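You operate a simulated robot arm through the tools that you are given. There is no shell and no other tool.

The job below is to be done with a simulated robot arm. You get a single attempt, and the scene is never put back.

Task
Pack the blue big tray on the vise table. At the end: the blue cap from the floor of the table drawer is in the blue big tray; the red block is in the blue big tray; whatever was shut is shut again. Leave all else as you found it, and nothing knocked over (what rides in a drawer may roll over).

Only the result counts: the job must be done as asked and must still hold three seconds after the hand-in. Knocking over, shifting, dropping, spilling or breaking anything else fails it. Lids that push on must go on centred and level and be pressed home; caps that screw on are set level and turned clockwise until they are tight.

Robot
A 6-joint arm with a three-finger gripper, fixed in place. Base frame: the origin is at the foot of the arm, x ahead of it, y to its left, z up. Readings come in mm, rad, newtons and seconds.
Its first joint turns from -2.897 to 2.897 rad. Payload 4.89 kg.
The tool frame sits at the grasp point between the pads (the TCP): z along the fingers, y along the line on which they close. The tips reach 30 mm beyond it. Largest opening 164 mm; the body of the gripper starts 125 mm behind the TCP.
Orientation is that of the tool frame in the base frame, as [roll, pitch, yaw] about the fixed x, y, z axes, in that order (R = Rz(yaw) Ry(pitch) Rx(roll)). With the fingers straight down and closing along the base's y, the tool's x points along the base's -x, its y along +y and its z along -z.

Tools
- The arm moves only by the tool arm_command. Its argument "series" is one flat list of numbers, 7 for each row, row after row: the shift along the tool's x, y, z in units of 50 mm (1.0 is 50 mm), then the turn, a rotation vector about the tool's x, y, z in units of 6 degrees (1.0 is 6 degrees), then the closure, from 0 (fully open) to 1 (shut). In form: [tx, ty, tz, rx, ry, rz, jaw, tx, ty, tz, rx, ry, rz, jaw, ...]. A call has 1 to 20 rows; each row shifts and turns the commanded pose from where the row before left it, along the tool's axes as they then stand. A call with a number of a shift or a turn outside -1 to 1 is refused whole. Rows are played at 5 a second. More than 50 mm and 0.15 rad between two rows, or a gripper value outside its range, and nothing of the call is played. Where a pose cannot be reached the arm comes as near as it can. A force on the tool above 40 N (or 10 N above the force at the start of the call, whichever is more), or a blocked arm, ends the call early, and 0.2 s more pass. Each finger travels about 108 mm/s and halts on what it meets, pressing with about 29 N; the grip force reading is that of the motor and also rises with nothing between the fingers. The clock runs only during rows and for 0.2 s after the last one: add rows that do not move to give the fingers time. The reply holds the time, the measured pose of the TCP, the force on the tool along the base axes, the opening and the grip force, in the units named above and with some noise, with the torque about the TCP (base axes, N m) and any sound that the robot's microphone picked up.
- Cameras (640 x 400 px; columns grow to the right, rows downward): "scene" is fixed at [399.4, 650, 1467.9]; the picture's right is [-0.96, -0.27, 0.00], its down [-0.11, 0.40, -0.91] and it looks along [0.24, -0.87, -0.42] (base axes); focal length 342 px, centre (320, 200). "wrist" rides on the gripper at [76, -2, -152] in the tool frame; the picture's right is [0.02, 1.00, 0.00], its down [-0.88, 0.02, -0.47] and it looks along [-0.47, 0.01, 0.88] (tool axes); focal length 247 px, centre (320, 200). There is no depth. A picture from a camera that has moved, and an enlarged one, comes with that camera's place and axes in the base frame and with its lens.
- capture(camera): a new picture of that camera. No time passes.
- lift_body(by): slides the trunk up (or, below 0, down) by that many mm; the arm rides with it, the base frame stays. It gives what a move gives, with no picture.
- close_up(camera, box): a new picture of the part [left, top, right, bottom] of that camera's present view, enlarged. No time passes.
- hand_in(): hands the job in; it is judged then, once.

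Places have to be worked out from the pictures, the camera data and where the tool is seen. Open the gripper and draw the arm clear of the work before you hand the job in, unless the task says otherwise.

The tools are called as a command line: name --argument value ..., lists and objects as JSON in quotes. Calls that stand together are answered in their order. arm_command: Moves the arm, as the interface text tells. Its arguments: {"type":"object","properties":{"series":{"type":"array","items":{"type":"number"}}},"required":["series"]} The other tools are called the same way: lift_body (by) slides the trunk up or down; capture (camera) takes a picture; close_up (camera, box) takes an enlarged picture of a part of a camera's view; hand_in () hands the job in.

At the start:

```text
time_s: 0.0
tcp_pos: [402.7, -522.5, 1073.1]
tcp_rot: [3.142, -0.001, 3.141]
wrist_force: [-0.1, 0.9, -0.6]
ft_torque: [0.0, 0.01, 0.0]
width: 164.0
gripper_force: 0.1
trunk travel left (down, up): [-175.0, 215.0]
```

scene: 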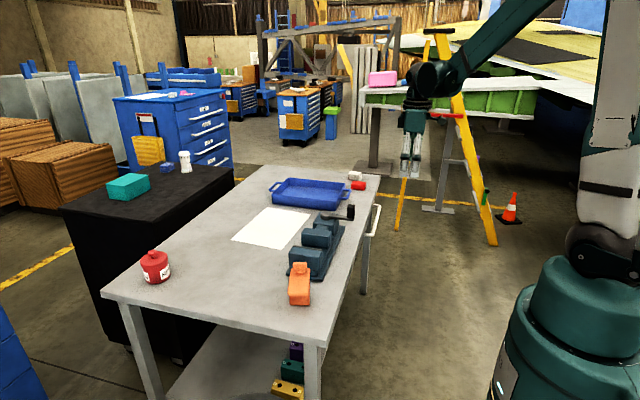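
wrist: 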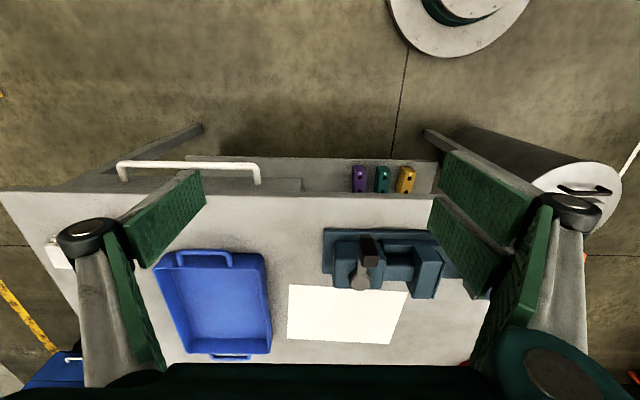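

I start by looking closer at the table in both views, to find the drawer, the tray and the red objects.

close_up --camera "scene" --box '[230, 150, 410, 310]'

close_up --camera "scene" --box '[90, 150, 410, 400]'

close_up --camera "wrist" --box '[0, 120, 480, 400]'

```text
2.50 times, centred on (320, 230) of scene
camera zoom: at [399.4, 650.0, 1467.9], right [-0.96, -0.27, 0.0], down [-0.11, 0.4, -0.91], along [0.24, -0.87, -0.42], focal length 854 px, centre (320, 125)
```

zoom: 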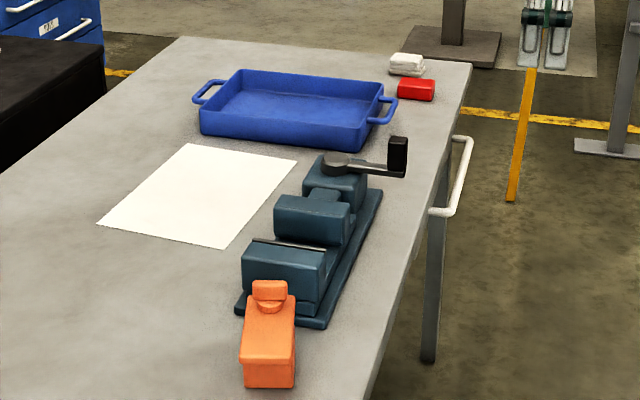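

```text
1.60 times, centred on (250, 275) of scene
camera zoom: at [399.4, 650.0, 1467.9], right [-0.96, -0.27, 0.0], down [-0.11, 0.4, -0.91], along [0.24, -0.87, -0.42], focal length 546 px, centre (432, 80)
```

zoom: 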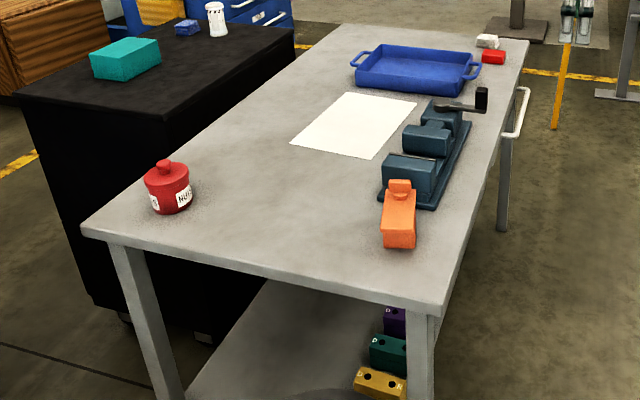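

```text
1.33 times, centred on (240, 260) of wrist
camera zoom: at [324.2, -524.2, 1225.5], right [-0.02, 1.0, 0.0], down [0.88, 0.02, 0.47], along [0.47, 0.01, -0.88], focal length 329 px, centre (427, 120)
```

zoom: 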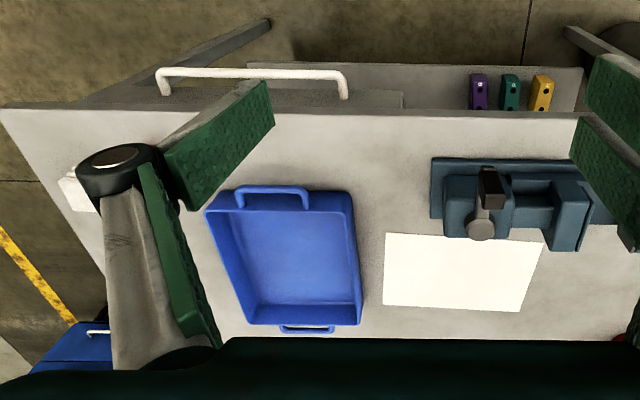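

The scene puts the table top near z≈797, with the front edge at x≈540. The handle is near (515, -820, 697), the tray near (820, -750) and the red block near (635, -930). I move the tool back and sideways in free air to look at the handle and the red block.

arm_command --series '[0.51, -0.76, 0, 0, 0, 0, 0, 0.51, -0.76, 0, 0, 0, 0, 0, 0.51, -0.76, 0, 0, 0, 0, 0, 0.51, -0.76, 0, 0, 0, 0, 0, 0.51, -0.76, 0, 0, 0, 0, 0, 0.51, -0.76, 0, 0, 0, 0, 0, 0, 0, 0, 0, 0, 0, 0]'

capture --camera "wrist"

capture --camera "scene"

```text
time_s: 1.6
tcp_pos: [247.2, -749.9, 1073.8]
tcp_rot: [3.141, 0.0, 3.14]
wrist_force: [0.0, -0.5, -0.6]
ft_torque: [0.09, 0.01, 0.0]
width: 163.8
gripper_force: 0.0
trunk travel left (down, up): [-175.0, 215.0]
```

```text
taken
camera wrist: at [169.6, -752.5, 1225.2], right [-0.02, 1.0, 0.0], down [0.88, 0.02, 0.47], along [0.47, 0.01, -0.88], focal length 247 px, centre (320, 200)
```

wrist: 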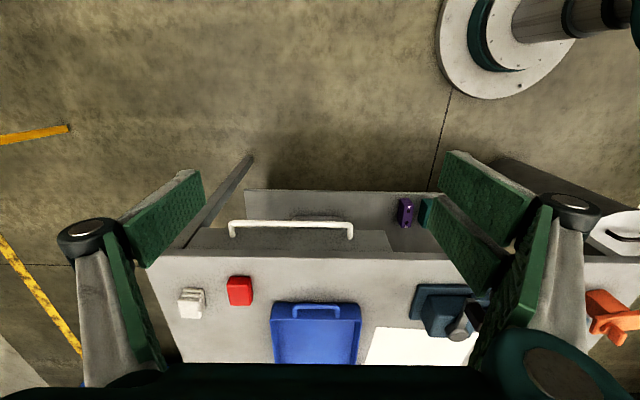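

```text
taken
```

scene: 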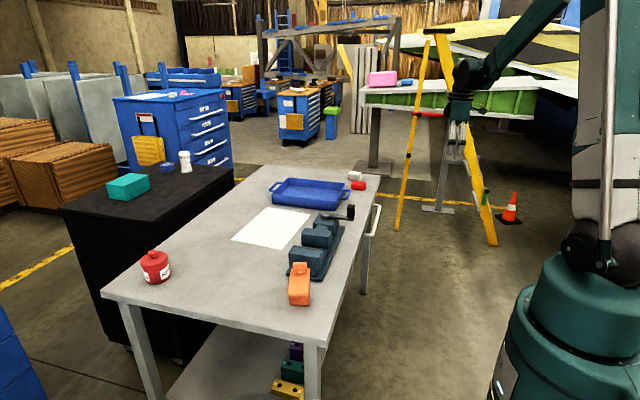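

close_up --camera "wrist" --box '[140, 170, 460, 370]'

```text
2.00 times, centred on (300, 270) of wrist
camera zoom: at [169.6, -752.5, 1225.2], right [-0.02, 1.0, 0.0], down [0.88, 0.02, 0.47], along [0.47, 0.01, -0.88], focal length 494 px, centre (360, 60)
```

zoom: 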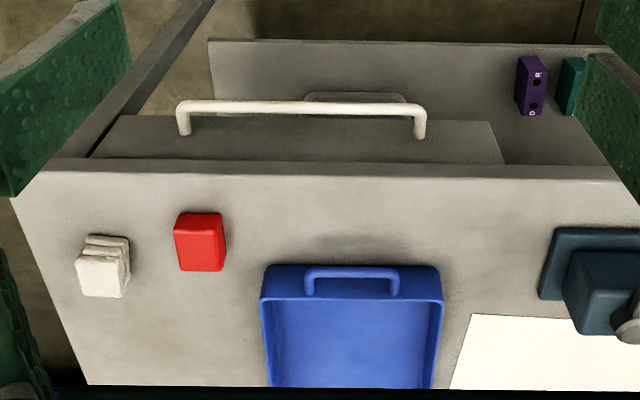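

The handle bar is near x≈508, z≈711, running y≈-970..-668. The red block is near (635, -933), about 60×55×28 mm. I test in free air how far the arm reaches above the red block with the tool down.

arm_command --series '[-0.86, -0.41, 0.16, 0, 0, 0, 0, -0.86, -0.41, 0.16, 0, 0, 0, 0, -0.86, -0.41, 0.16, 0, 0, 0, 0, -0.86, -0.41, 0.16, 0, 0, 0, 0, -0.86, -0.41, 0.16, 0, 0, 0, 0, -0.86, -0.41, 0.16, 0, 0, 0, 0, -0.86, -0.41, 0.16, 0, 0, 0, 0, -0.86, -0.41, 0.16, 0, 0, 0, 0, -0.86, -0.41, 0.16, 0, 0, 0, 0, 0, 0, 0, 0, 0, 0, 0]'

capture --camera "scene"

capture --camera "wrist"

```text
time_s: 3.8
tcp_pos: [638.3, -934.6, 999.6]
tcp_rot: [3.141, 0.0, 3.14]
wrist_force: [1.4, 0.2, -0.6]
ft_torque: [0.06, 0.1, -0.02]
width: 164.2
gripper_force: 0.2
trunk travel left (down, up): [-175.0, 215.0]
```

```text
taken
```

scene: 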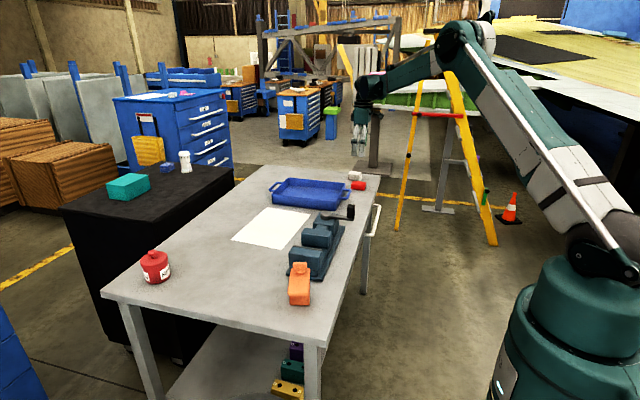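

```text
taken
camera wrist: at [559.4, -937.4, 1151.4], right [-0.02, 1.0, 0.0], down [0.88, 0.02, 0.47], along [0.47, 0.01, -0.88], focal length 247 px, centre (320, 200)
```

wrist: 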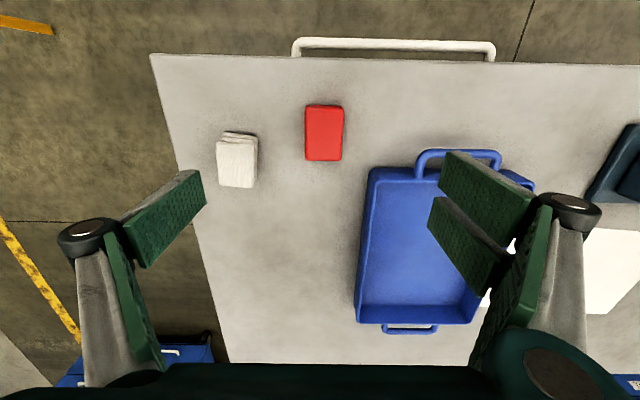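

The arm reaches this spot with the tool down. I take a closer look at the red block and the tray from here.

close_up --camera "wrist" --box '[200, 90, 360, 190]'

close_up --camera "wrist" --box '[250, 20, 570, 220]'

close_up --camera "scene" --box '[260, 120, 420, 220]'

```text
4.00 times, centred on (280, 140) of wrist
camera zoom: at [559.4, -937.4, 1151.4], right [-0.02, 1.0, 0.0], down [0.88, 0.02, 0.47], along [0.47, 0.01, -0.88], focal length 988 px, centre (480, 440)
```

zoom: 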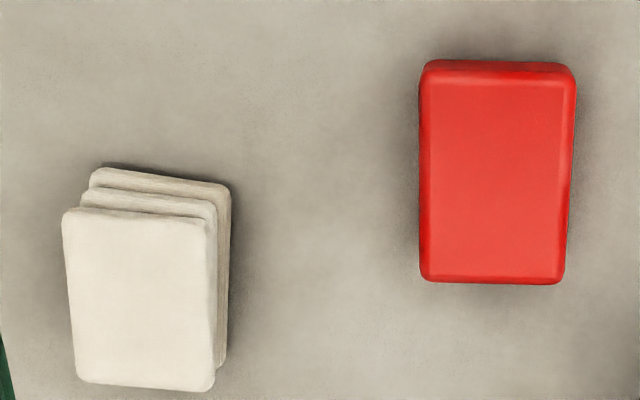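

```text
2.00 times, centred on (410, 120) of wrist
camera zoom: at [559.4, -937.4, 1151.4], right [-0.02, 1.0, 0.0], down [0.88, 0.02, 0.47], along [0.47, 0.01, -0.88], focal length 494 px, centre (140, 360)
```

zoom: 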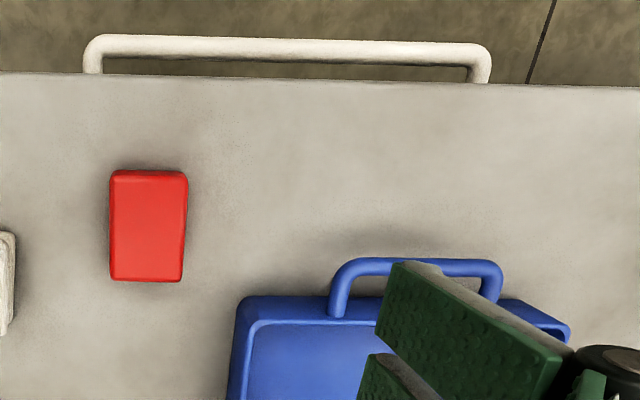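

```text
4.00 times, centred on (340, 170) of scene
camera zoom: at [399.4, 650.0, 1467.9], right [-0.96, -0.27, 0.0], down [-0.11, 0.4, -0.91], along [0.24, -0.87, -0.42], focal length 1366 px, centre (240, 320)
```

zoom: 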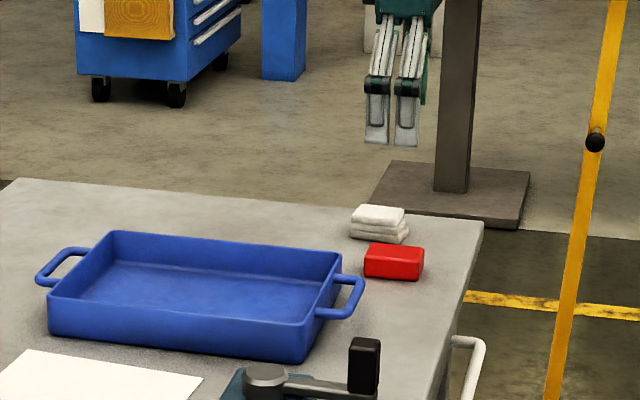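

The red block centre is about (638, -931), 50 mm wide in y and with its top near z≈827. I part-close the jaws to about 98 mm to clear the white stack and lower towards it.

arm_command --series '[0, 0.07, 0, 0, 0, 0, 0.4, 0, 0, 0.6, 0, 0, 0, 0.4, 0, 0, 0.8, 0, 0, 0, 0.4, 0, 0, 0.8, 0, 0, 0, 0.4, 0, 0, 0.4, 0, 0, 0, 0.4, 0, 0, 0, 0, 0, 0, 0.4]'

capture --camera "wrist"

close_up --camera "scene" --box '[260, 120, 420, 220]'

```text
time_s: 5.2
tcp_pos: [636.7, -931.5, 870.8]
tcp_rot: [-3.141, 0.0, -3.141]
wrist_force: [-1.1, -1.2, -0.6]
ft_torque: [0.03, 0.03, -0.02]
width: 98.5
gripper_force: 0.0
trunk travel left (down, up): [-175.0, 215.0]
```

```text
taken
camera wrist: at [558.4, -934.1, 1022.3], right [-0.02, 1.0, 0.0], down [0.88, 0.02, 0.47], along [0.47, 0.01, -0.88], focal length 247 px, centre (320, 200)
```

wrist: 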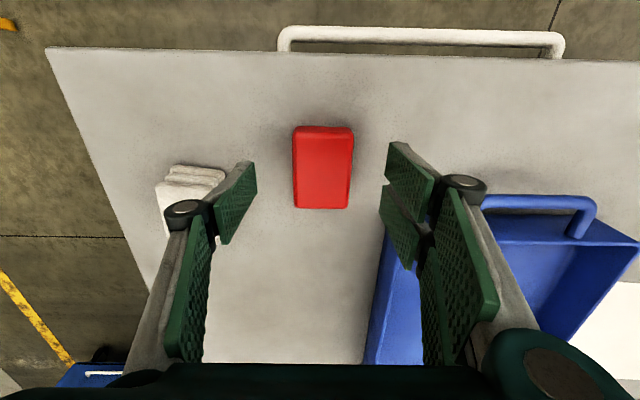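

```text
4.00 times, centred on (340, 170) of scene
camera zoom: at [399.4, 650.0, 1467.9], right [-0.96, -0.27, 0.0], down [-0.11, 0.4, -0.91], along [0.24, -0.87, -0.42], focal length 1366 px, centre (240, 320)
```

zoom: 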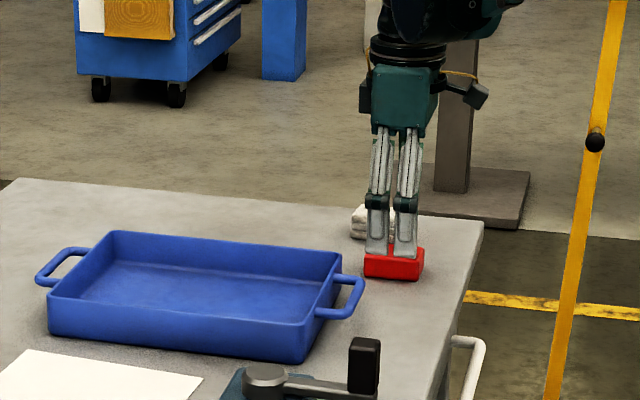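

The fingers straddle the block evenly, so I lower 36 mm to TCP z≈835.

arm_command --series '[0, 0, 0.36, 0, 0, 0, 0.4, 0, 0, 0.36, 0, 0, 0, 0.4, 0, 0, 0, 0, 0, 0, 0.4]'

close_up --camera "scene" --box '[320, 160, 400, 210]'

capture --camera "wrist"

```text
time_s: 6.0
tcp_pos: [635.6, -930.3, 835.6]
tcp_rot: [3.141, 0.0, -3.141]
wrist_force: [0.5, -0.1, -0.6]
ft_torque: [-0.04, 0.0, -0.02]
width: 98.3
gripper_force: 0.2
trunk travel left (down, up): [-175.0, 215.0]
```

```text
8.00 times, centred on (360, 185) of scene
camera zoom: at [399.4, 650.0, 1467.9], right [-0.96, -0.27, 0.0], down [-0.11, 0.4, -0.91], along [0.24, -0.87, -0.42], focal length 2732 px, centre (0, 320)
```

zoom: 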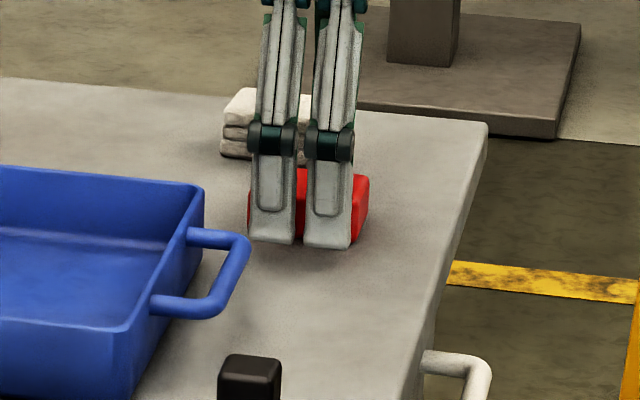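

```text
taken
camera wrist: at [558.1, -933.3, 987.7], right [-0.02, 1.0, 0.0], down [0.88, 0.02, 0.47], along [0.47, 0.01, -0.88], focal length 247 px, centre (320, 200)
```

wrist: 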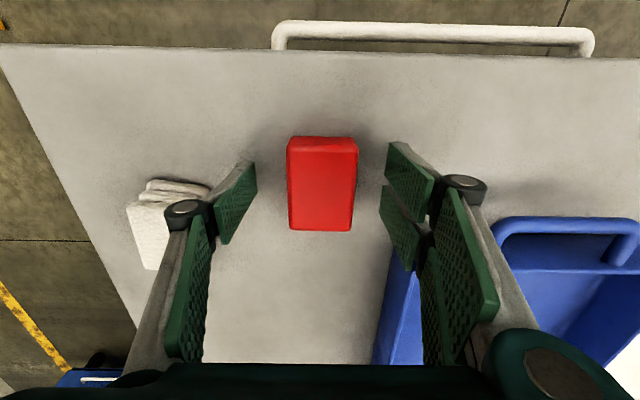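

The fingers straddle the block with their tips just above the table. I close on it, then lift a little.

arm_command --series '[0, 0, 0, 0, 0, 0, 0.7, 0, 0, 0, 0, 0, 0, 1, 0, 0, 0, 0, 0, 0, 1, 0, 0, 0, 0, 0, 0, 1, 0, 0, -0.4, 0, 0, 0, 1, 0, 0, -0.4, 0, 0, 0, 1, 0, 0, 0, 0, 0, 0, 1]'

close_up --camera "scene" --box '[320, 150, 400, 200]'

```text
time_s: 7.6
tcp_pos: [635.4, -930.0, 877.5]
tcp_rot: [-3.141, 0.0, 3.14]
wrist_force: [0.3, -0.3, 0.6]
ft_torque: [-0.02, -0.05, 0.03]
width: 0.2
gripper_force: 29.2
trunk travel left (down, up): [-175.0, 215.0]
```

```text
8.00 times, centred on (360, 175) of scene
camera zoom: at [399.4, 650.0, 1467.9], right [-0.96, -0.27, 0.0], down [-0.11, 0.4, -0.91], along [0.24, -0.87, -0.42], focal length 2732 px, centre (0, 400)
```

zoom: 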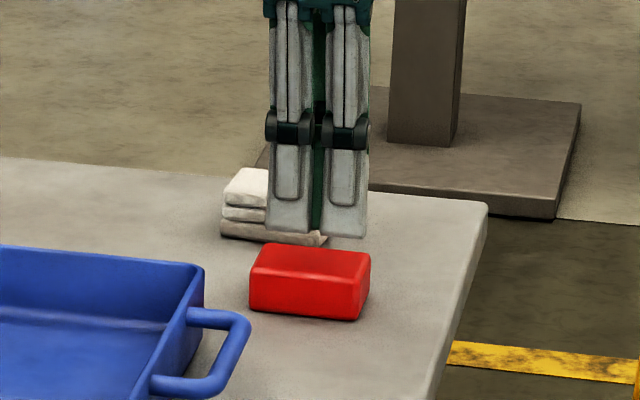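

The gripper closed on nothing, or slipped off the rounded top, and the block looks to be where it was. I check with the wrist camera.

capture --camera "wrist"

capture --camera "scene"

```text
taken
camera wrist: at [558.3, -932.2, 1029.4], right [-0.02, 1.0, 0.0], down [0.88, 0.02, 0.47], along [0.47, 0.01, -0.88], focal length 247 px, centre (320, 200)
```

wrist: 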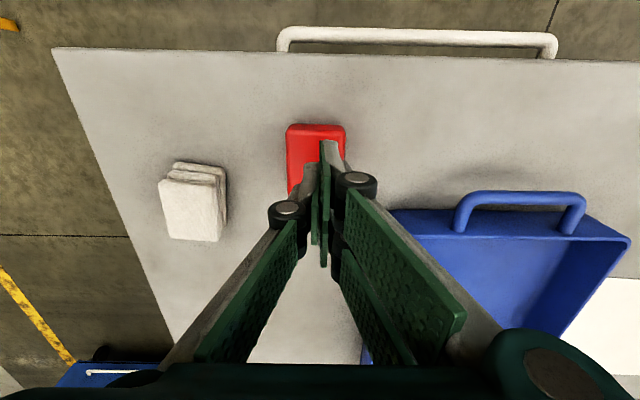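

```text
taken
```

scene: 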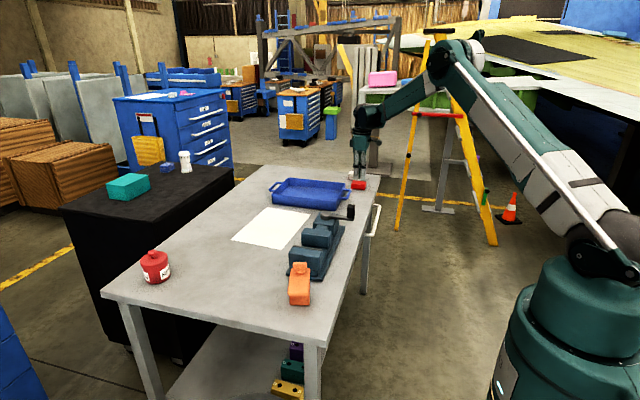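

The block seems to have slipped out of a shallow grip, shifting about 3 mm towards -y. I reopen, shift 3 mm in -y and go deeper, watching the force near the table.

arm_command --series '[0, -0.06, 0, 0, 0, 0, 0.4, 0, 0, 0, 0, 0, 0, 0.4, 0, 0, 0, 0, 0, 0, 0.4, 0, 0, 0.4, 0, 0, 0, 0.4, 0, 0, 0.4, 0, 0, 0, 0.4, 0, 0, 0.08, 0, 0, 0, 0.4, 0, 0, 0, 0, 0, 0, 0.4]'

```text
time_s: 9.2
tcp_pos: [636.5, -933.9, 831.0]
tcp_rot: [-3.142, 0.0, 3.141]
wrist_force: [-0.1, 0.4, -0.3]
ft_torque: [0.05, 0.01, -0.01]
width: 98.2
gripper_force: 0.1
trunk travel left (down, up): [-175.0, 215.0]
```

No contact yet at 831. I step down 2 mm at a time.

arm_command --series '[0, 0, 0.04, 0, 0, 0, 0.4, 0, 0, 0, 0, 0, 0, 0.4]'

arm_command --series '[0, 0, 0.04, 0, 0, 0, 0.4, 0, 0, 0, 0, 0, 0, 0.4]'

close_up --camera "scene" --box '[340, 165, 380, 190]'

close_up --camera "wrist" --box '[220, 100, 460, 250]'

```text
time_s: 9.8
tcp_pos: [634.8, -933.1, 829.8]
tcp_rot: [-3.139, 0.001, -3.141]
wrist_force: [-0.9, -1.1, 0.1]
ft_torque: [-0.03, -0.05, 0.0]
width: 98.5
gripper_force: 0.1
trunk travel left (down, up): [-175.0, 215.0]
```

```text
time_s: 10.4
tcp_pos: [635.9, -933.2, 827.5]
tcp_rot: [-3.141, 0.001, -3.141]
wrist_force: [0.3, 0.4, 0.0]
ft_torque: [-0.03, 0.01, 0.03]
width: 98.2
gripper_force: 0.0
trunk travel left (down, up): [-175.0, 215.0]
```

```text
16.00 times, centred on (360, 178) of scene
camera zoom: at [399.4, 650.0, 1467.9], right [-0.96, -0.27, 0.0], down [-0.11, 0.4, -0.91], along [0.24, -0.87, -0.42], focal length 5464 px, centre (-320, 560)
```

zoom: 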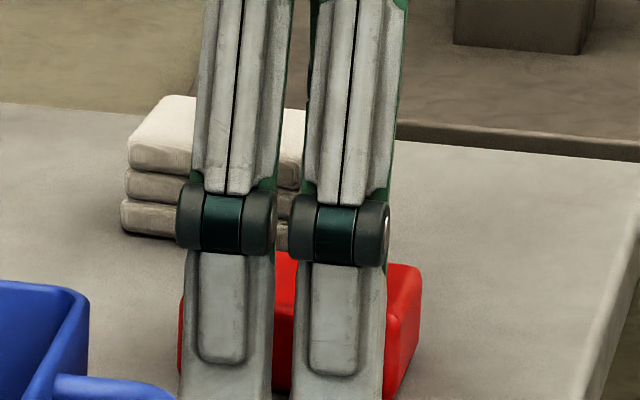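

```text
2.67 times, centred on (340, 175) of wrist
camera zoom: at [557.9, -935.8, 979.4], right [-0.02, 1.0, 0.0], down [0.88, 0.02, 0.47], along [0.47, 0.01, -0.88], focal length 659 px, centre (267, 267)
```

zoom: 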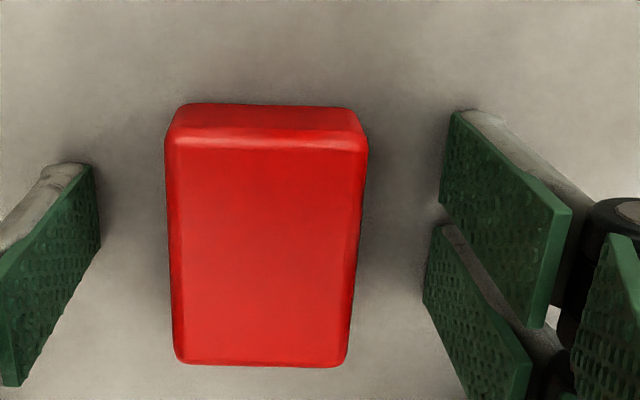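

Still free at 827.5, with the block centred between the pads. I close gently and read the width.

arm_command --series '[0, 0, 0, 0, 0, 0, 0.5, 0, 0, 0, 0, 0, 0, 0.6, 0, 0, 0, 0, 0, 0, 0.66, 0, 0, 0, 0, 0, 0, 0.7]'

close_up --camera "wrist" --box '[220, 100, 460, 250]'

```text
time_s: 11.4
tcp_pos: [635.8, -933.0, 829.0]
tcp_rot: [-3.139, 0.002, 3.141]
wrist_force: [2.4, 0.6, 26.2]
ft_torque: [0.44, -0.02, -0.08]
width: 50.3
gripper_force: 1.2
trunk travel left (down, up): [-175.0, 215.0]
```

```text
2.67 times, centred on (340, 175) of wrist
camera zoom: at [557.5, -935.0, 981.3], right [-0.02, 1.0, 0.0], down [0.88, 0.02, 0.47], along [0.47, 0.01, -0.88], focal length 659 px, centre (267, 267)
```

zoom: 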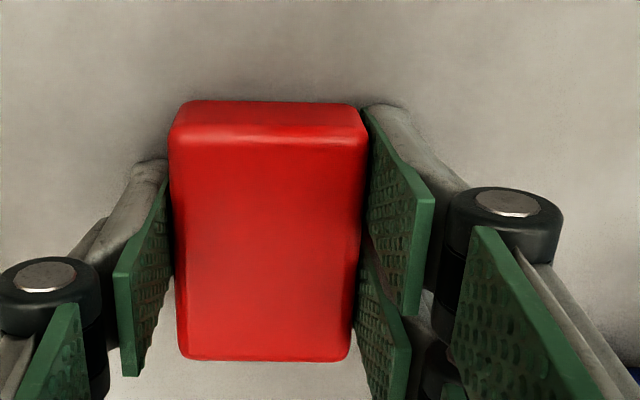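

The pads touch the block at 50 mm, and the tips press on the table with about 26 N. I rise 2 mm, then close firmly.

arm_command --series '[0, 0, -0.05, 0, 0, 0, 0.7, 0, 0, 0, 0, 0, 0, 0.75, 0, 0, 0, 0, 0, 0, 0.8, 0, 0, 0, 0, 0, 0, 0.9, 0, 0, 0, 0, 0, 0, 1]'

close_up --camera "wrist" --box '[220, 100, 460, 250]'

```text
time_s: 12.6
tcp_pos: [636.5, -934.2, 830.4]
tcp_rot: [-3.141, 0.0, -3.14]
wrist_force: [0.0, 0.0, -1.1]
ft_torque: [-0.02, 0.04, -0.02]
width: 49.4
gripper_force: 28.8
trunk travel left (down, up): [-175.0, 215.0]
```

```text
2.67 times, centred on (340, 175) of wrist
camera zoom: at [558.1, -936.0, 981.8], right [-0.02, 1.0, 0.0], down [0.88, 0.02, 0.47], along [0.47, 0.01, -0.88], focal length 659 px, centre (267, 267)
```

zoom: 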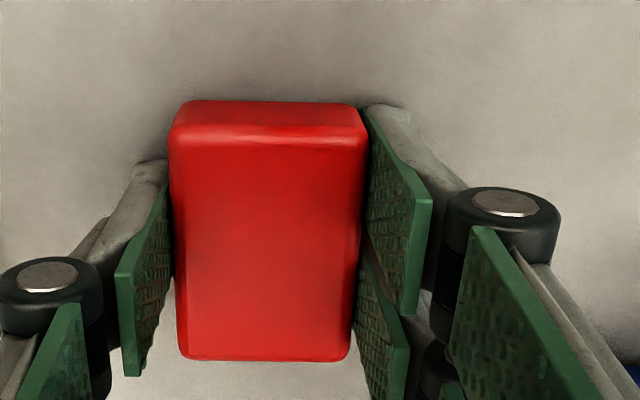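

Gripped at 49.4 mm with 28.8 N, so I lift slowly and check.

arm_command --series '[0, 0, -0.06, 0, 0, 0, 1, 0, 0, -0.1, 0, 0, 0, 1, 0, 0, -0.15, 0, 0, 0, 1, 0, 0, -0.2, 0, 0, 0, 1, 0, 0, -0.2, 0, 0, 0, 1, 0, 0, 0, 0, 0, 0, 1]'

close_up --camera "scene" --box '[320, 150, 400, 200]'

```text
time_s: 14.0
tcp_pos: [636.0, -934.7, 865.5]
tcp_rot: [-3.142, 0.001, -3.141]
wrist_force: [0.1, -0.1, -1.2]
ft_torque: [-0.04, 0.0, 0.04]
width: 49.0
gripper_force: 29.0
trunk travel left (down, up): [-175.0, 215.0]
```

```text
8.00 times, centred on (360, 175) of scene
camera zoom: at [399.4, 650.0, 1467.9], right [-0.96, -0.27, 0.0], down [-0.11, 0.4, -0.91], along [0.24, -0.87, -0.42], focal length 2732 px, centre (0, 400)
```

zoom: 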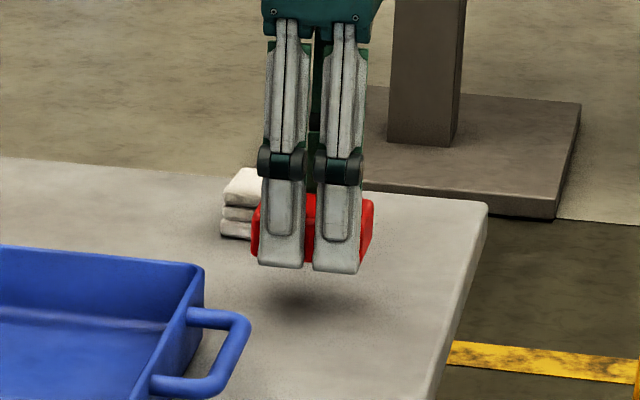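

The block is held. I lift to z≈935, move over the tray to about (780, -790), and look.

arm_command --series '[0, 0, -0.35, 0, 0, 0, 1, 0, 0, -0.35, 0, 0, 0, 1, 0, 0, -0.35, 0, 0, 0, 1, 0, 0, -0.35, 0, 0, 0, 1, -0.36, 0.36, 0, 0, 0, 0, 1, -0.36, 0.36, 0, 0, 0, 0, 1, -0.36, 0.36, 0, 0, 0, 0, 1, -0.36, 0.36, 0, 0, 0, 0, 1, -0.36, 0.36, 0, 0, 0, 0, 1, -0.36, 0.36, 0, 0, 0, 0, 1, -0.36, 0.36, 0, 0, 0, 0, 1, -0.36, 0.36, 0, 0, 0, 0, 1, 0, 0, 0, 0, 0, 0, 1]'

close_up --camera "scene" --box '[260, 120, 420, 220]'

capture --camera "wrist"

```text
time_s: 16.8
tcp_pos: [781.5, -790.8, 934.2]
tcp_rot: [-3.141, 0.0, -3.141]
wrist_force: [0.2, -0.2, -0.9]
ft_torque: [-0.02, 0.03, 0.0]
width: 49.5
gripper_force: 29.1
trunk travel left (down, up): [-175.0, 215.0]
```

```text
4.00 times, centred on (340, 170) of scene
camera zoom: at [399.4, 650.0, 1467.9], right [-0.96, -0.27, 0.0], down [-0.11, 0.4, -0.91], along [0.24, -0.87, -0.42], focal length 1366 px, centre (240, 320)
```

zoom: 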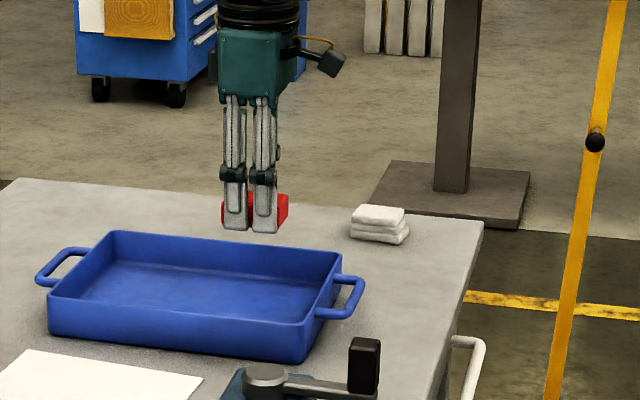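

```text
taken
camera wrist: at [702.9, -793.5, 1086.3], right [-0.02, 1.0, 0.0], down [0.88, 0.02, 0.47], along [0.47, 0.01, -0.88], focal length 247 px, centre (320, 200)
```

wrist: 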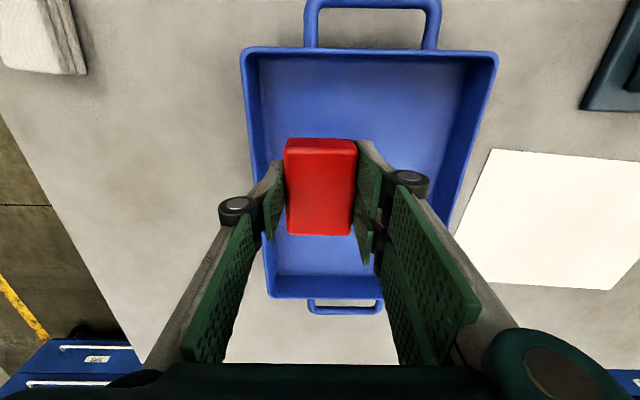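

The block is over the tray. I shift 15 mm to +y and lower towards the tray floor, the last part in small steps.

arm_command --series '[0, 0.3, 0, 0, 0, 0, 1, 0, 0, 0.3, 0, 0, 0, 1, 0, 0, 0.3, 0, 0, 0, 1, 0, 0, 0.3, 0, 0, 0, 1, 0, 0, 0.3, 0, 0, 0, 1, 0, 0, 0.3, 0, 0, 0, 1, 0, 0, 0.2, 0, 0, 0, 1, 0, 0, 0, 0, 0, 0, 1]'

arm_command --series '[0, 0, 0.06, 0, 0, 0, 1, 0, 0, 0, 0, 0, 0, 1]'

arm_command --series '[0, 0, 0.06, 0, 0, 0, 1, 0, 0, 0, 0, 0, 0, 1]'

close_up --camera "scene" --box '[270, 150, 370, 213]'

```text
time_s: 18.6
tcp_pos: [779.3, -775.8, 850.6]
tcp_rot: [3.141, 0.001, -3.141]
wrist_force: [0.2, 0.1, -2.3]
ft_torque: [-0.02, 0.02, 0.01]
width: 49.4
gripper_force: 29.5
trunk travel left (down, up): [-175.0, 215.0]
```

```text
time_s: 19.2
tcp_pos: [778.6, -775.0, 848.1]
tcp_rot: [3.141, -0.001, 3.141]
wrist_force: [0.0, -0.3, -0.9]
ft_torque: [-0.03, 0.04, 0.03]
width: 49.3
gripper_force: 29.3
trunk travel left (down, up): [-175.0, 215.0]
```

```text
time_s: 19.8
tcp_pos: [777.5, -774.7, 844.5]
tcp_rot: [3.142, 0.001, 3.141]
wrist_force: [-0.8, 0.6, -0.7]
ft_torque: [0.02, 0.0, -0.01]
width: 49.3
gripper_force: 29.2
trunk travel left (down, up): [-175.0, 215.0]
```

```text
6.35 times, centred on (320, 182) of scene
camera zoom: at [399.4, 650.0, 1467.9], right [-0.96, -0.27, 0.0], down [-0.11, 0.4, -0.91], along [0.24, -0.87, -0.42], focal length 2168 px, centre (320, 318)
```

zoom: 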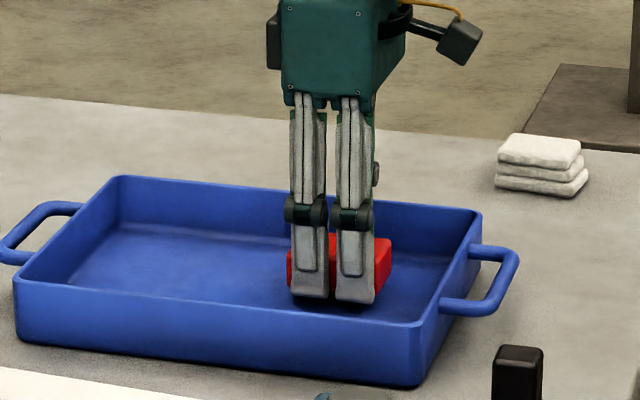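

I'm near the tray floor but there is no contact yet, so I keep stepping down.

arm_command --series '[0, 0, 0.06, 0, 0, 0, 1, 0, 0, 0, 0, 0, 0, 1]'

arm_command --series '[0, 0, 0.05, 0, 0, 0, 1, 0, 0, 0, 0, 0, 0, 1]'

arm_command --series '[0, 0, 0.05, 0, 0, 0, 1, 0, 0, 0, 0, 0, 0, 1]'

```text
time_s: 20.4
tcp_pos: [780.8, -774.0, 841.5]
tcp_rot: [-3.141, -0.001, -3.141]
wrist_force: [-0.3, -1.1, -1.2]
ft_torque: [0.01, 0.01, 0.0]
width: 49.6
gripper_force: 29.1
trunk travel left (down, up): [-175.0, 215.0]
```

```text
time_s: 21.0
tcp_pos: [780.1, -775.1, 839.0]
tcp_rot: [-3.141, 0.0, -3.141]
wrist_force: [-0.4, 0.4, -0.7]
ft_torque: [0.01, 0.01, 0.0]
width: 49.6
gripper_force: 29.2
trunk travel left (down, up): [-175.0, 215.0]
```

```text
time_s: 21.6
tcp_pos: [780.8, -775.6, 836.9]
tcp_rot: [3.14, 0.001, -3.141]
wrist_force: [0.5, 0.3, -1.8]
ft_torque: [0.0, 0.04, 0.0]
width: 49.6
gripper_force: 29.3
trunk travel left (down, up): [-175.0, 215.0]
```

arm_command --series '[0, 0, 0.03, 0, 0, 0, 1, 0, 0, 0, 0, 0, 0, 1]'

arm_command --series '[0, 0, 0.03, 0, 0, 0, 1, 0, 0, 0, 0, 0, 0, 1]'

```text
time_s: 22.2
tcp_pos: [780.3, -775.0, 836.3]
tcp_rot: [3.141, 0.0, -3.14]
wrist_force: [3.4, -4.1, 11.8]
ft_torque: [0.01, -0.15, 0.0]
width: 49.5
gripper_force: 29.3
trunk travel left (down, up): [-175.0, 215.0]
```

```text
time_s: 23.0
tcp_pos: [779.6, -774.0, 836.1]
tcp_rot: [-3.138, -0.001, -3.141]
wrist_force: [-1.2, 1.8, 18.4]
ft_torque: [0.39, 0.16, 0.08]
width: 49.3
gripper_force: 29.2
trunk travel left (down, up): [-175.0, 215.0]
stopped in row 2: the force on the tool passed its limit at 41 N (the readings are from after the stop); the commanded pose is now the measured one
```

Contact with the tray floor. I back off 1 mm, open slowly to about 80 mm, then rise.

arm_command --series '[0, 0, -0.02, 0, 0, 0, 1, 0, 0, 0, 0, 0, 0, 0.65, 0, 0, 0, 0, 0, 0, 0.6, 0, 0, 0, 0, 0, 0, 0.5, 0, 0, -0.3, 0, 0, 0, 0.5, 0, 0, -0.8, 0, 0, 0, 0.5, 0, 0, -0.8, 0, 0, 0, 0.5, 0, 0, -0.8, 0, 0, 0, 0.5, 0, 0, 0, 0, 0, 0, 0.5]'

close_up --camera "scene" --box '[270, 150, 370, 213]'

capture --camera "wrist"

```text
time_s: 25.0
tcp_pos: [780.3, -776.7, 969.6]
tcp_rot: [-3.141, -0.001, -3.14]
wrist_force: [-0.5, -0.1, 0.5]
ft_torque: [-0.06, -0.09, -0.01]
width: 82.1
gripper_force: 0.0
trunk travel left (down, up): [-175.0, 215.0]
```

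```text
6.35 times, centred on (320, 182) of scene
camera zoom: at [399.4, 650.0, 1467.9], right [-0.96, -0.27, 0.0], down [-0.11, 0.4, -0.91], along [0.24, -0.87, -0.42], focal length 2168 px, centre (320, 318)
```

zoom: 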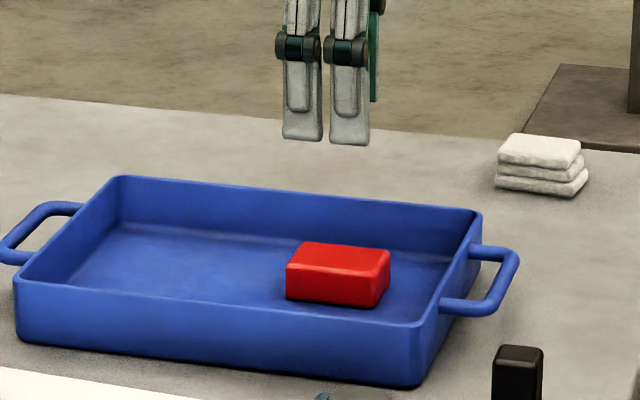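

```text
taken
camera wrist: at [702.2, -778.8, 1121.8], right [-0.02, 1.0, 0.0], down [0.88, 0.02, 0.47], along [0.47, 0.01, -0.88], focal length 247 px, centre (320, 200)
```

wrist: 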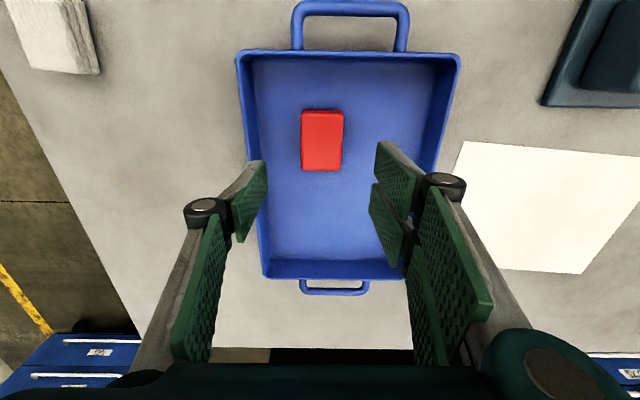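

The red block sits in the tray. Next I retreat to x≈400 above everything and turn the tool 90° about its axis, ready for the drawer handle.

arm_command --series '[0.95, 0, -0.2, 0, 0, 0, 0.5, 0.95, 0, -0.2, 0, 0, 0, 0.5, 0.95, 0, -0.2, 0, 0, 0, 0.5, 0.95, 0, -0.2, 0, 0, 0, 0.5, 0.95, 0, -0.2, 0, 0, 0, 0.5, 0.95, 0, -0.2, 0, 0, 0, 0.5, 0.95, 0, -0.2, 0, 0, 0, 0.5, 0.95, 0, -0.2, 0, 0, 0, 0.5, 0, 0, 0, 0, 0, 0, 0.5]'

arm_command --series '[0, 0, 0, 0, 0, 1, 0.5, 0, 0, 0, 0, 0, 1, 0.5, 0, 0, 0, 0, 0, 1, 0.5, 0, 0, 0, 0, 0, 1, 0.5, 0, 0, 0, 0, 0, 1, 0.5, 0, 0, 0, 0, 0, 1, 0.5, 0, 0, 0, 0, 0, 1, 0.5, 0, 0, 0, 0, 0, 1, 0.5, 0, 0, 0, 0, 0, 1, 0.5, 0, 0, 0, 0, 0, 1, 0.5, 0, 0, 0, 0, 0, 1, 0.5, 0, 0, 0, 0, 0, 1, 0.5, 0, 0, 0, 0, 0, 1, 0.5, 0, 0, 0, 0, 0, 1, 0.5, 0, 0, 0, 0, 0, 1, 0.5, 0, 0, 0, 0, 0, 0, 0.5]'

capture --camera "wrist"

capture --camera "scene"

```text
time_s: 27.0
tcp_pos: [400.3, -776.5, 1050.7]
tcp_rot: [3.141, -0.001, 3.141]
wrist_force: [-0.2, -0.1, -0.5]
ft_torque: [-0.04, -0.08, -0.01]
width: 82.0
gripper_force: 0.0
trunk travel left (down, up): [-175.0, 215.0]
```

```text
time_s: 30.4
tcp_pos: [400.4, -777.2, 1049.5]
tcp_rot: [-3.141, -0.001, 1.569]
wrist_force: [0.5, -0.1, 0.1]
ft_torque: [-0.01, 0.0, -0.02]
width: 81.8
gripper_force: 0.1
trunk travel left (down, up): [-175.0, 215.0]
```

```text
taken
camera wrist: at [397.6, -700.0, 1201.1], right [1.0, 0.02, 0.0], down [0.02, -0.88, 0.47], along [0.01, -0.47, -0.88], focal length 247 px, centre (320, 200)
```

wrist: 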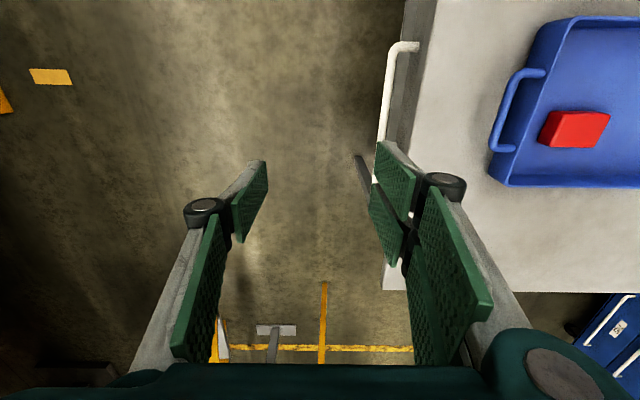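

```text
taken
```

scene: 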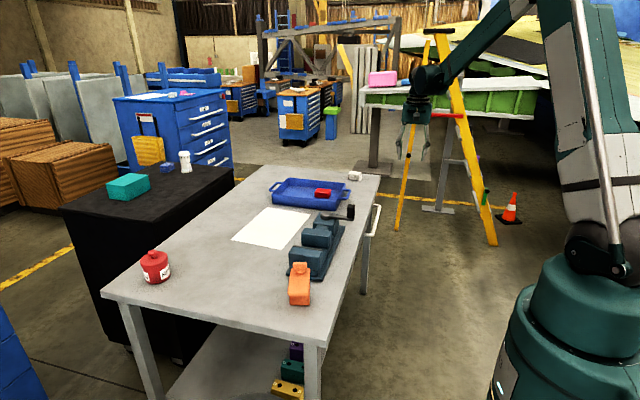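

The turn worked. I now lower to about (430, -819, 800), in front of the table edge, and tilt the tool 36° so the fingers point towards the handle.

arm_command --series '[-0.14, 0.1, 0.83, 0, 0, 0, 0.6, -0.14, 0.1, 0.83, 0, 0, 0, 0.6, -0.14, 0.1, 0.83, 0, 0, 0, 0.6, -0.14, 0.1, 0.83, 0, 0, 0, 0.6, -0.14, 0.1, 0.83, 0, 0, 0, 0.6, -0.14, 0.1, 0.83, 0, 0, 0, 0.6, 0, 0, 0, -1, 0, 0, 0.6, 0, 0, 0, -1, 0, 0, 0.6, 0, 0, 0, -1, 0, 0, 0.6, 0, 0, 0, -1, 0, 0, 0.6, 0, 0, 0, -1, 0, 0, 0.6, 0, 0, 0, -1, 0, 0, 0.6, 0, 0, 0, 0, 0, 0, 0.6]'

capture --camera "wrist"

close_up --camera "scene" --box '[320, 130, 480, 230]'

```text
time_s: 33.2
tcp_pos: [429.5, -817.6, 800.6]
tcp_rot: [2.511, 0.002, 1.568]
wrist_force: [-0.2, -1.1, 0.1]
ft_torque: [-0.01, 0.04, 0.0]
width: 65.5
gripper_force: 0.1
trunk travel left (down, up): [-175.0, 215.0]
```

```text
taken
camera wrist: at [338.0, -741.4, 922.3], right [0.81, 0.02, 0.59], down [-0.26, -0.88, 0.39], along [0.53, -0.47, -0.71], focal length 247 px, centre (320, 200)
```

wrist: 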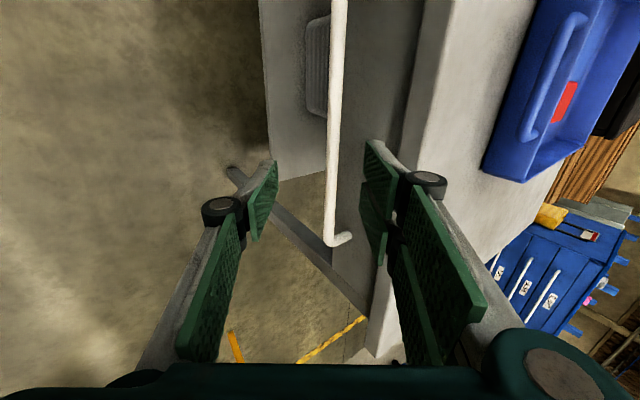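

```text
4.00 times, centred on (400, 180) of scene
camera zoom: at [399.4, 650.0, 1467.9], right [-0.96, -0.27, 0.0], down [-0.11, 0.4, -0.91], along [0.24, -0.87, -0.42], focal length 1366 px, centre (0, 280)
```

zoom: 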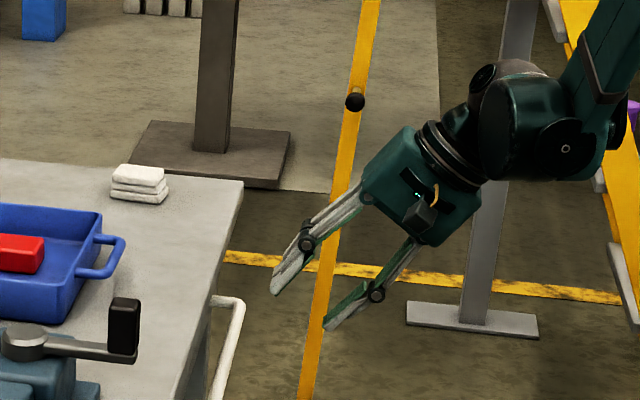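

The bar lies roughly on the tool's centre line, about 145 mm ahead and offset about +15 mm in tool y. I close part of the gap and measure again.

arm_command --series '[0, 0.12, 0.7, 0, 0, 0, 0.6, 0, 0.12, 0.7, 0, 0, 0, 0.6, 0, 0, 0, 0, 0, 0, 0.6]'

capture --camera "wrist"

close_up --camera "scene" --box '[340, 150, 440, 213]'

```text
time_s: 34.0
tcp_pos: [482.6, -818.9, 750.6]
tcp_rot: [2.512, 0.0, 1.572]
wrist_force: [-0.7, 0.3, 0.4]
ft_torque: [-0.03, -0.03, 0.01]
width: 65.5
gripper_force: 0.1
trunk travel left (down, up): [-175.0, 215.0]
```

```text
taken
camera wrist: at [389.6, -741.6, 872.9], right [0.81, 0.02, 0.59], down [-0.26, -0.88, 0.39], along [0.53, -0.47, -0.71], focal length 247 px, centre (320, 200)
```

wrist: 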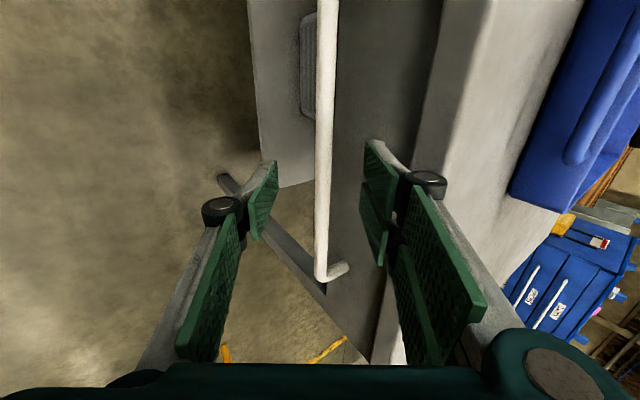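

```text
6.35 times, centred on (390, 182) of scene
camera zoom: at [399.4, 650.0, 1467.9], right [-0.96, -0.27, 0.0], down [-0.11, 0.4, -0.91], along [0.24, -0.87, -0.42], focal length 2168 px, centre (-124, 318)
```

zoom: 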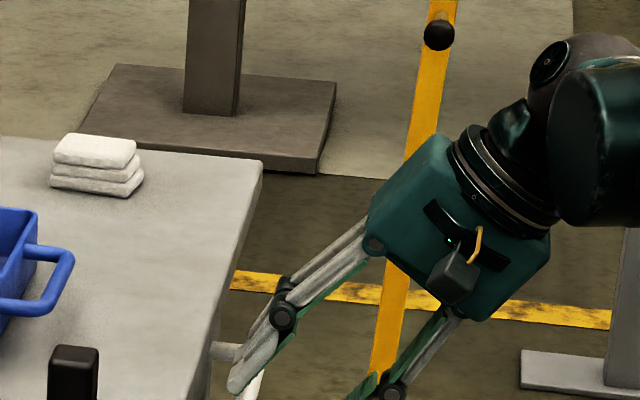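

The bar is about 65 mm ahead and 3 mm off centre, near (523, -, 700). I narrow the jaws to about 38 mm and advance 45 mm, so the bar sits between the finger ends.

arm_command --series '[0, 0.06, 0.1, 0, 0, 0, 0.77, 0, 0, 0.2, 0, 0, 0, 0.77, 0, 0, 0.3, 0, 0, 0, 0.77, 0, 0, 0.3, 0, 0, 0, 0.77, 0, 0, 0, 0, 0, 0, 0.77]'

capture --camera "wrist"

close_up --camera "scene" --box '[340, 150, 440, 213]'

```text
time_s: 35.2
tcp_pos: [510.4, -817.1, 715.6]
tcp_rot: [2.513, -0.001, 1.572]
wrist_force: [-0.7, -0.3, 0.3]
ft_torque: [-0.02, -0.02, 0.0]
width: 38.0
gripper_force: 0.1
trunk travel left (down, up): [-175.0, 215.0]
```

```text
taken
camera wrist: at [417.8, -741.4, 838.5], right [0.81, 0.02, 0.59], down [-0.26, -0.88, 0.39], along [0.53, -0.47, -0.71], focal length 247 px, centre (320, 200)
```

wrist: 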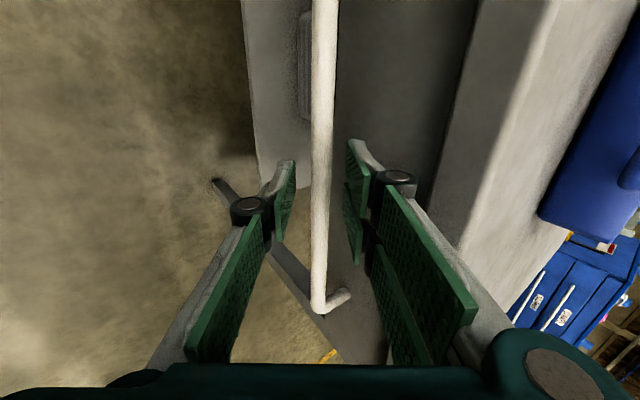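

```text
6.35 times, centred on (390, 182) of scene
camera zoom: at [399.4, 650.0, 1467.9], right [-0.96, -0.27, 0.0], down [-0.11, 0.4, -0.91], along [0.24, -0.87, -0.42], focal length 2168 px, centre (-124, 318)
```

zoom: 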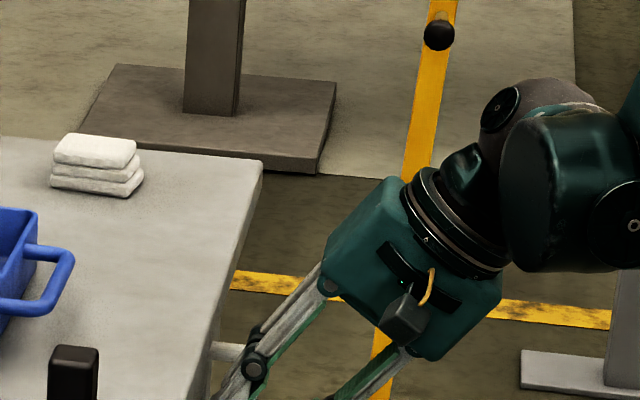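

The bar sits near the tips between the pads. I advance 10 mm more for a surer hold, then close.

arm_command --series '[0, 0, 0.05, 0, 0, 0, 0.8, 0, 0, 0.05, 0, 0, 0, 0.8, 0, 0, 0.05, 0, 0, 0, 0.8, 0, 0, 0.05, 0, 0, 0, 0.8, 0, 0, 0, 0, 0, 0, 0.8]'

capture --camera "wrist"

```text
time_s: 36.4
tcp_pos: [516.9, -817.4, 709.6]
tcp_rot: [2.513, -0.002, 1.571]
wrist_force: [0.6, 0.7, 0.0]
ft_torque: [0.03, 0.0, -0.01]
width: 32.6
gripper_force: 0.0
trunk travel left (down, up): [-175.0, 215.0]
```

```text
taken
camera wrist: at [423.8, -741.6, 830.7], right [0.81, 0.02, 0.59], down [-0.26, -0.88, 0.39], along [0.53, -0.47, -0.71], focal length 247 px, centre (320, 200)
```

wrist: 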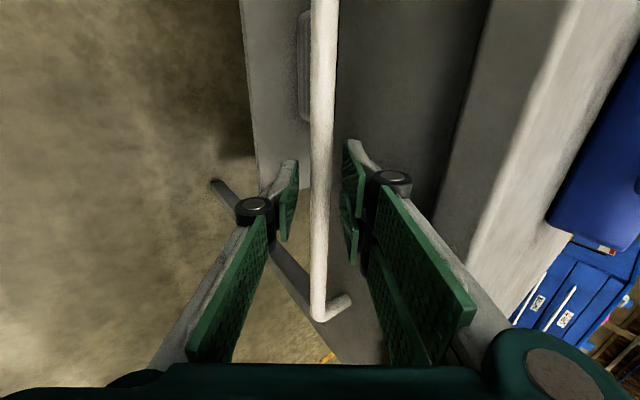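

I close on the bar and read the width.

arm_command --series '[0, 0, 0, 0, 0, 0, 0.85, 0, 0, 0, 0, 0, 0, 0.9, 0, 0, 0, 0, 0, 0, 1, 0, 0, 0, 0, 0, 0, 1]'

capture --camera "wrist"

```text
time_s: 37.4
tcp_pos: [517.0, -817.0, 709.0]
tcp_rot: [2.513, 0.001, 1.572]
wrist_force: [1.8, -1.3, 5.2]
ft_torque: [0.05, -0.04, 0.04]
width: 15.0
gripper_force: 45.2
trunk travel left (down, up): [-175.0, 215.0]
```

```text
taken
camera wrist: at [423.8, -741.6, 831.0], right [0.81, 0.02, 0.59], down [-0.26, -0.88, 0.39], along [0.53, -0.47, -0.71], focal length 247 px, centre (320, 200)
```

wrist: 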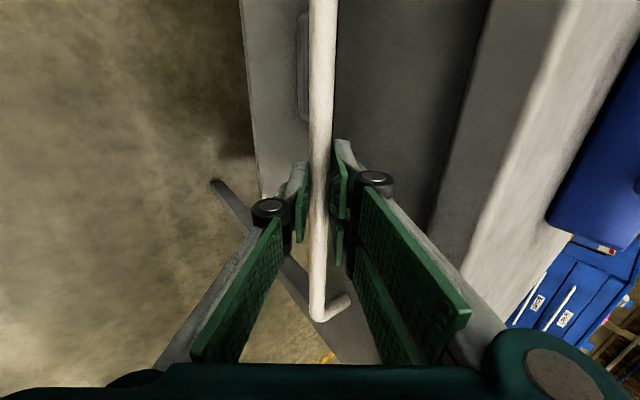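

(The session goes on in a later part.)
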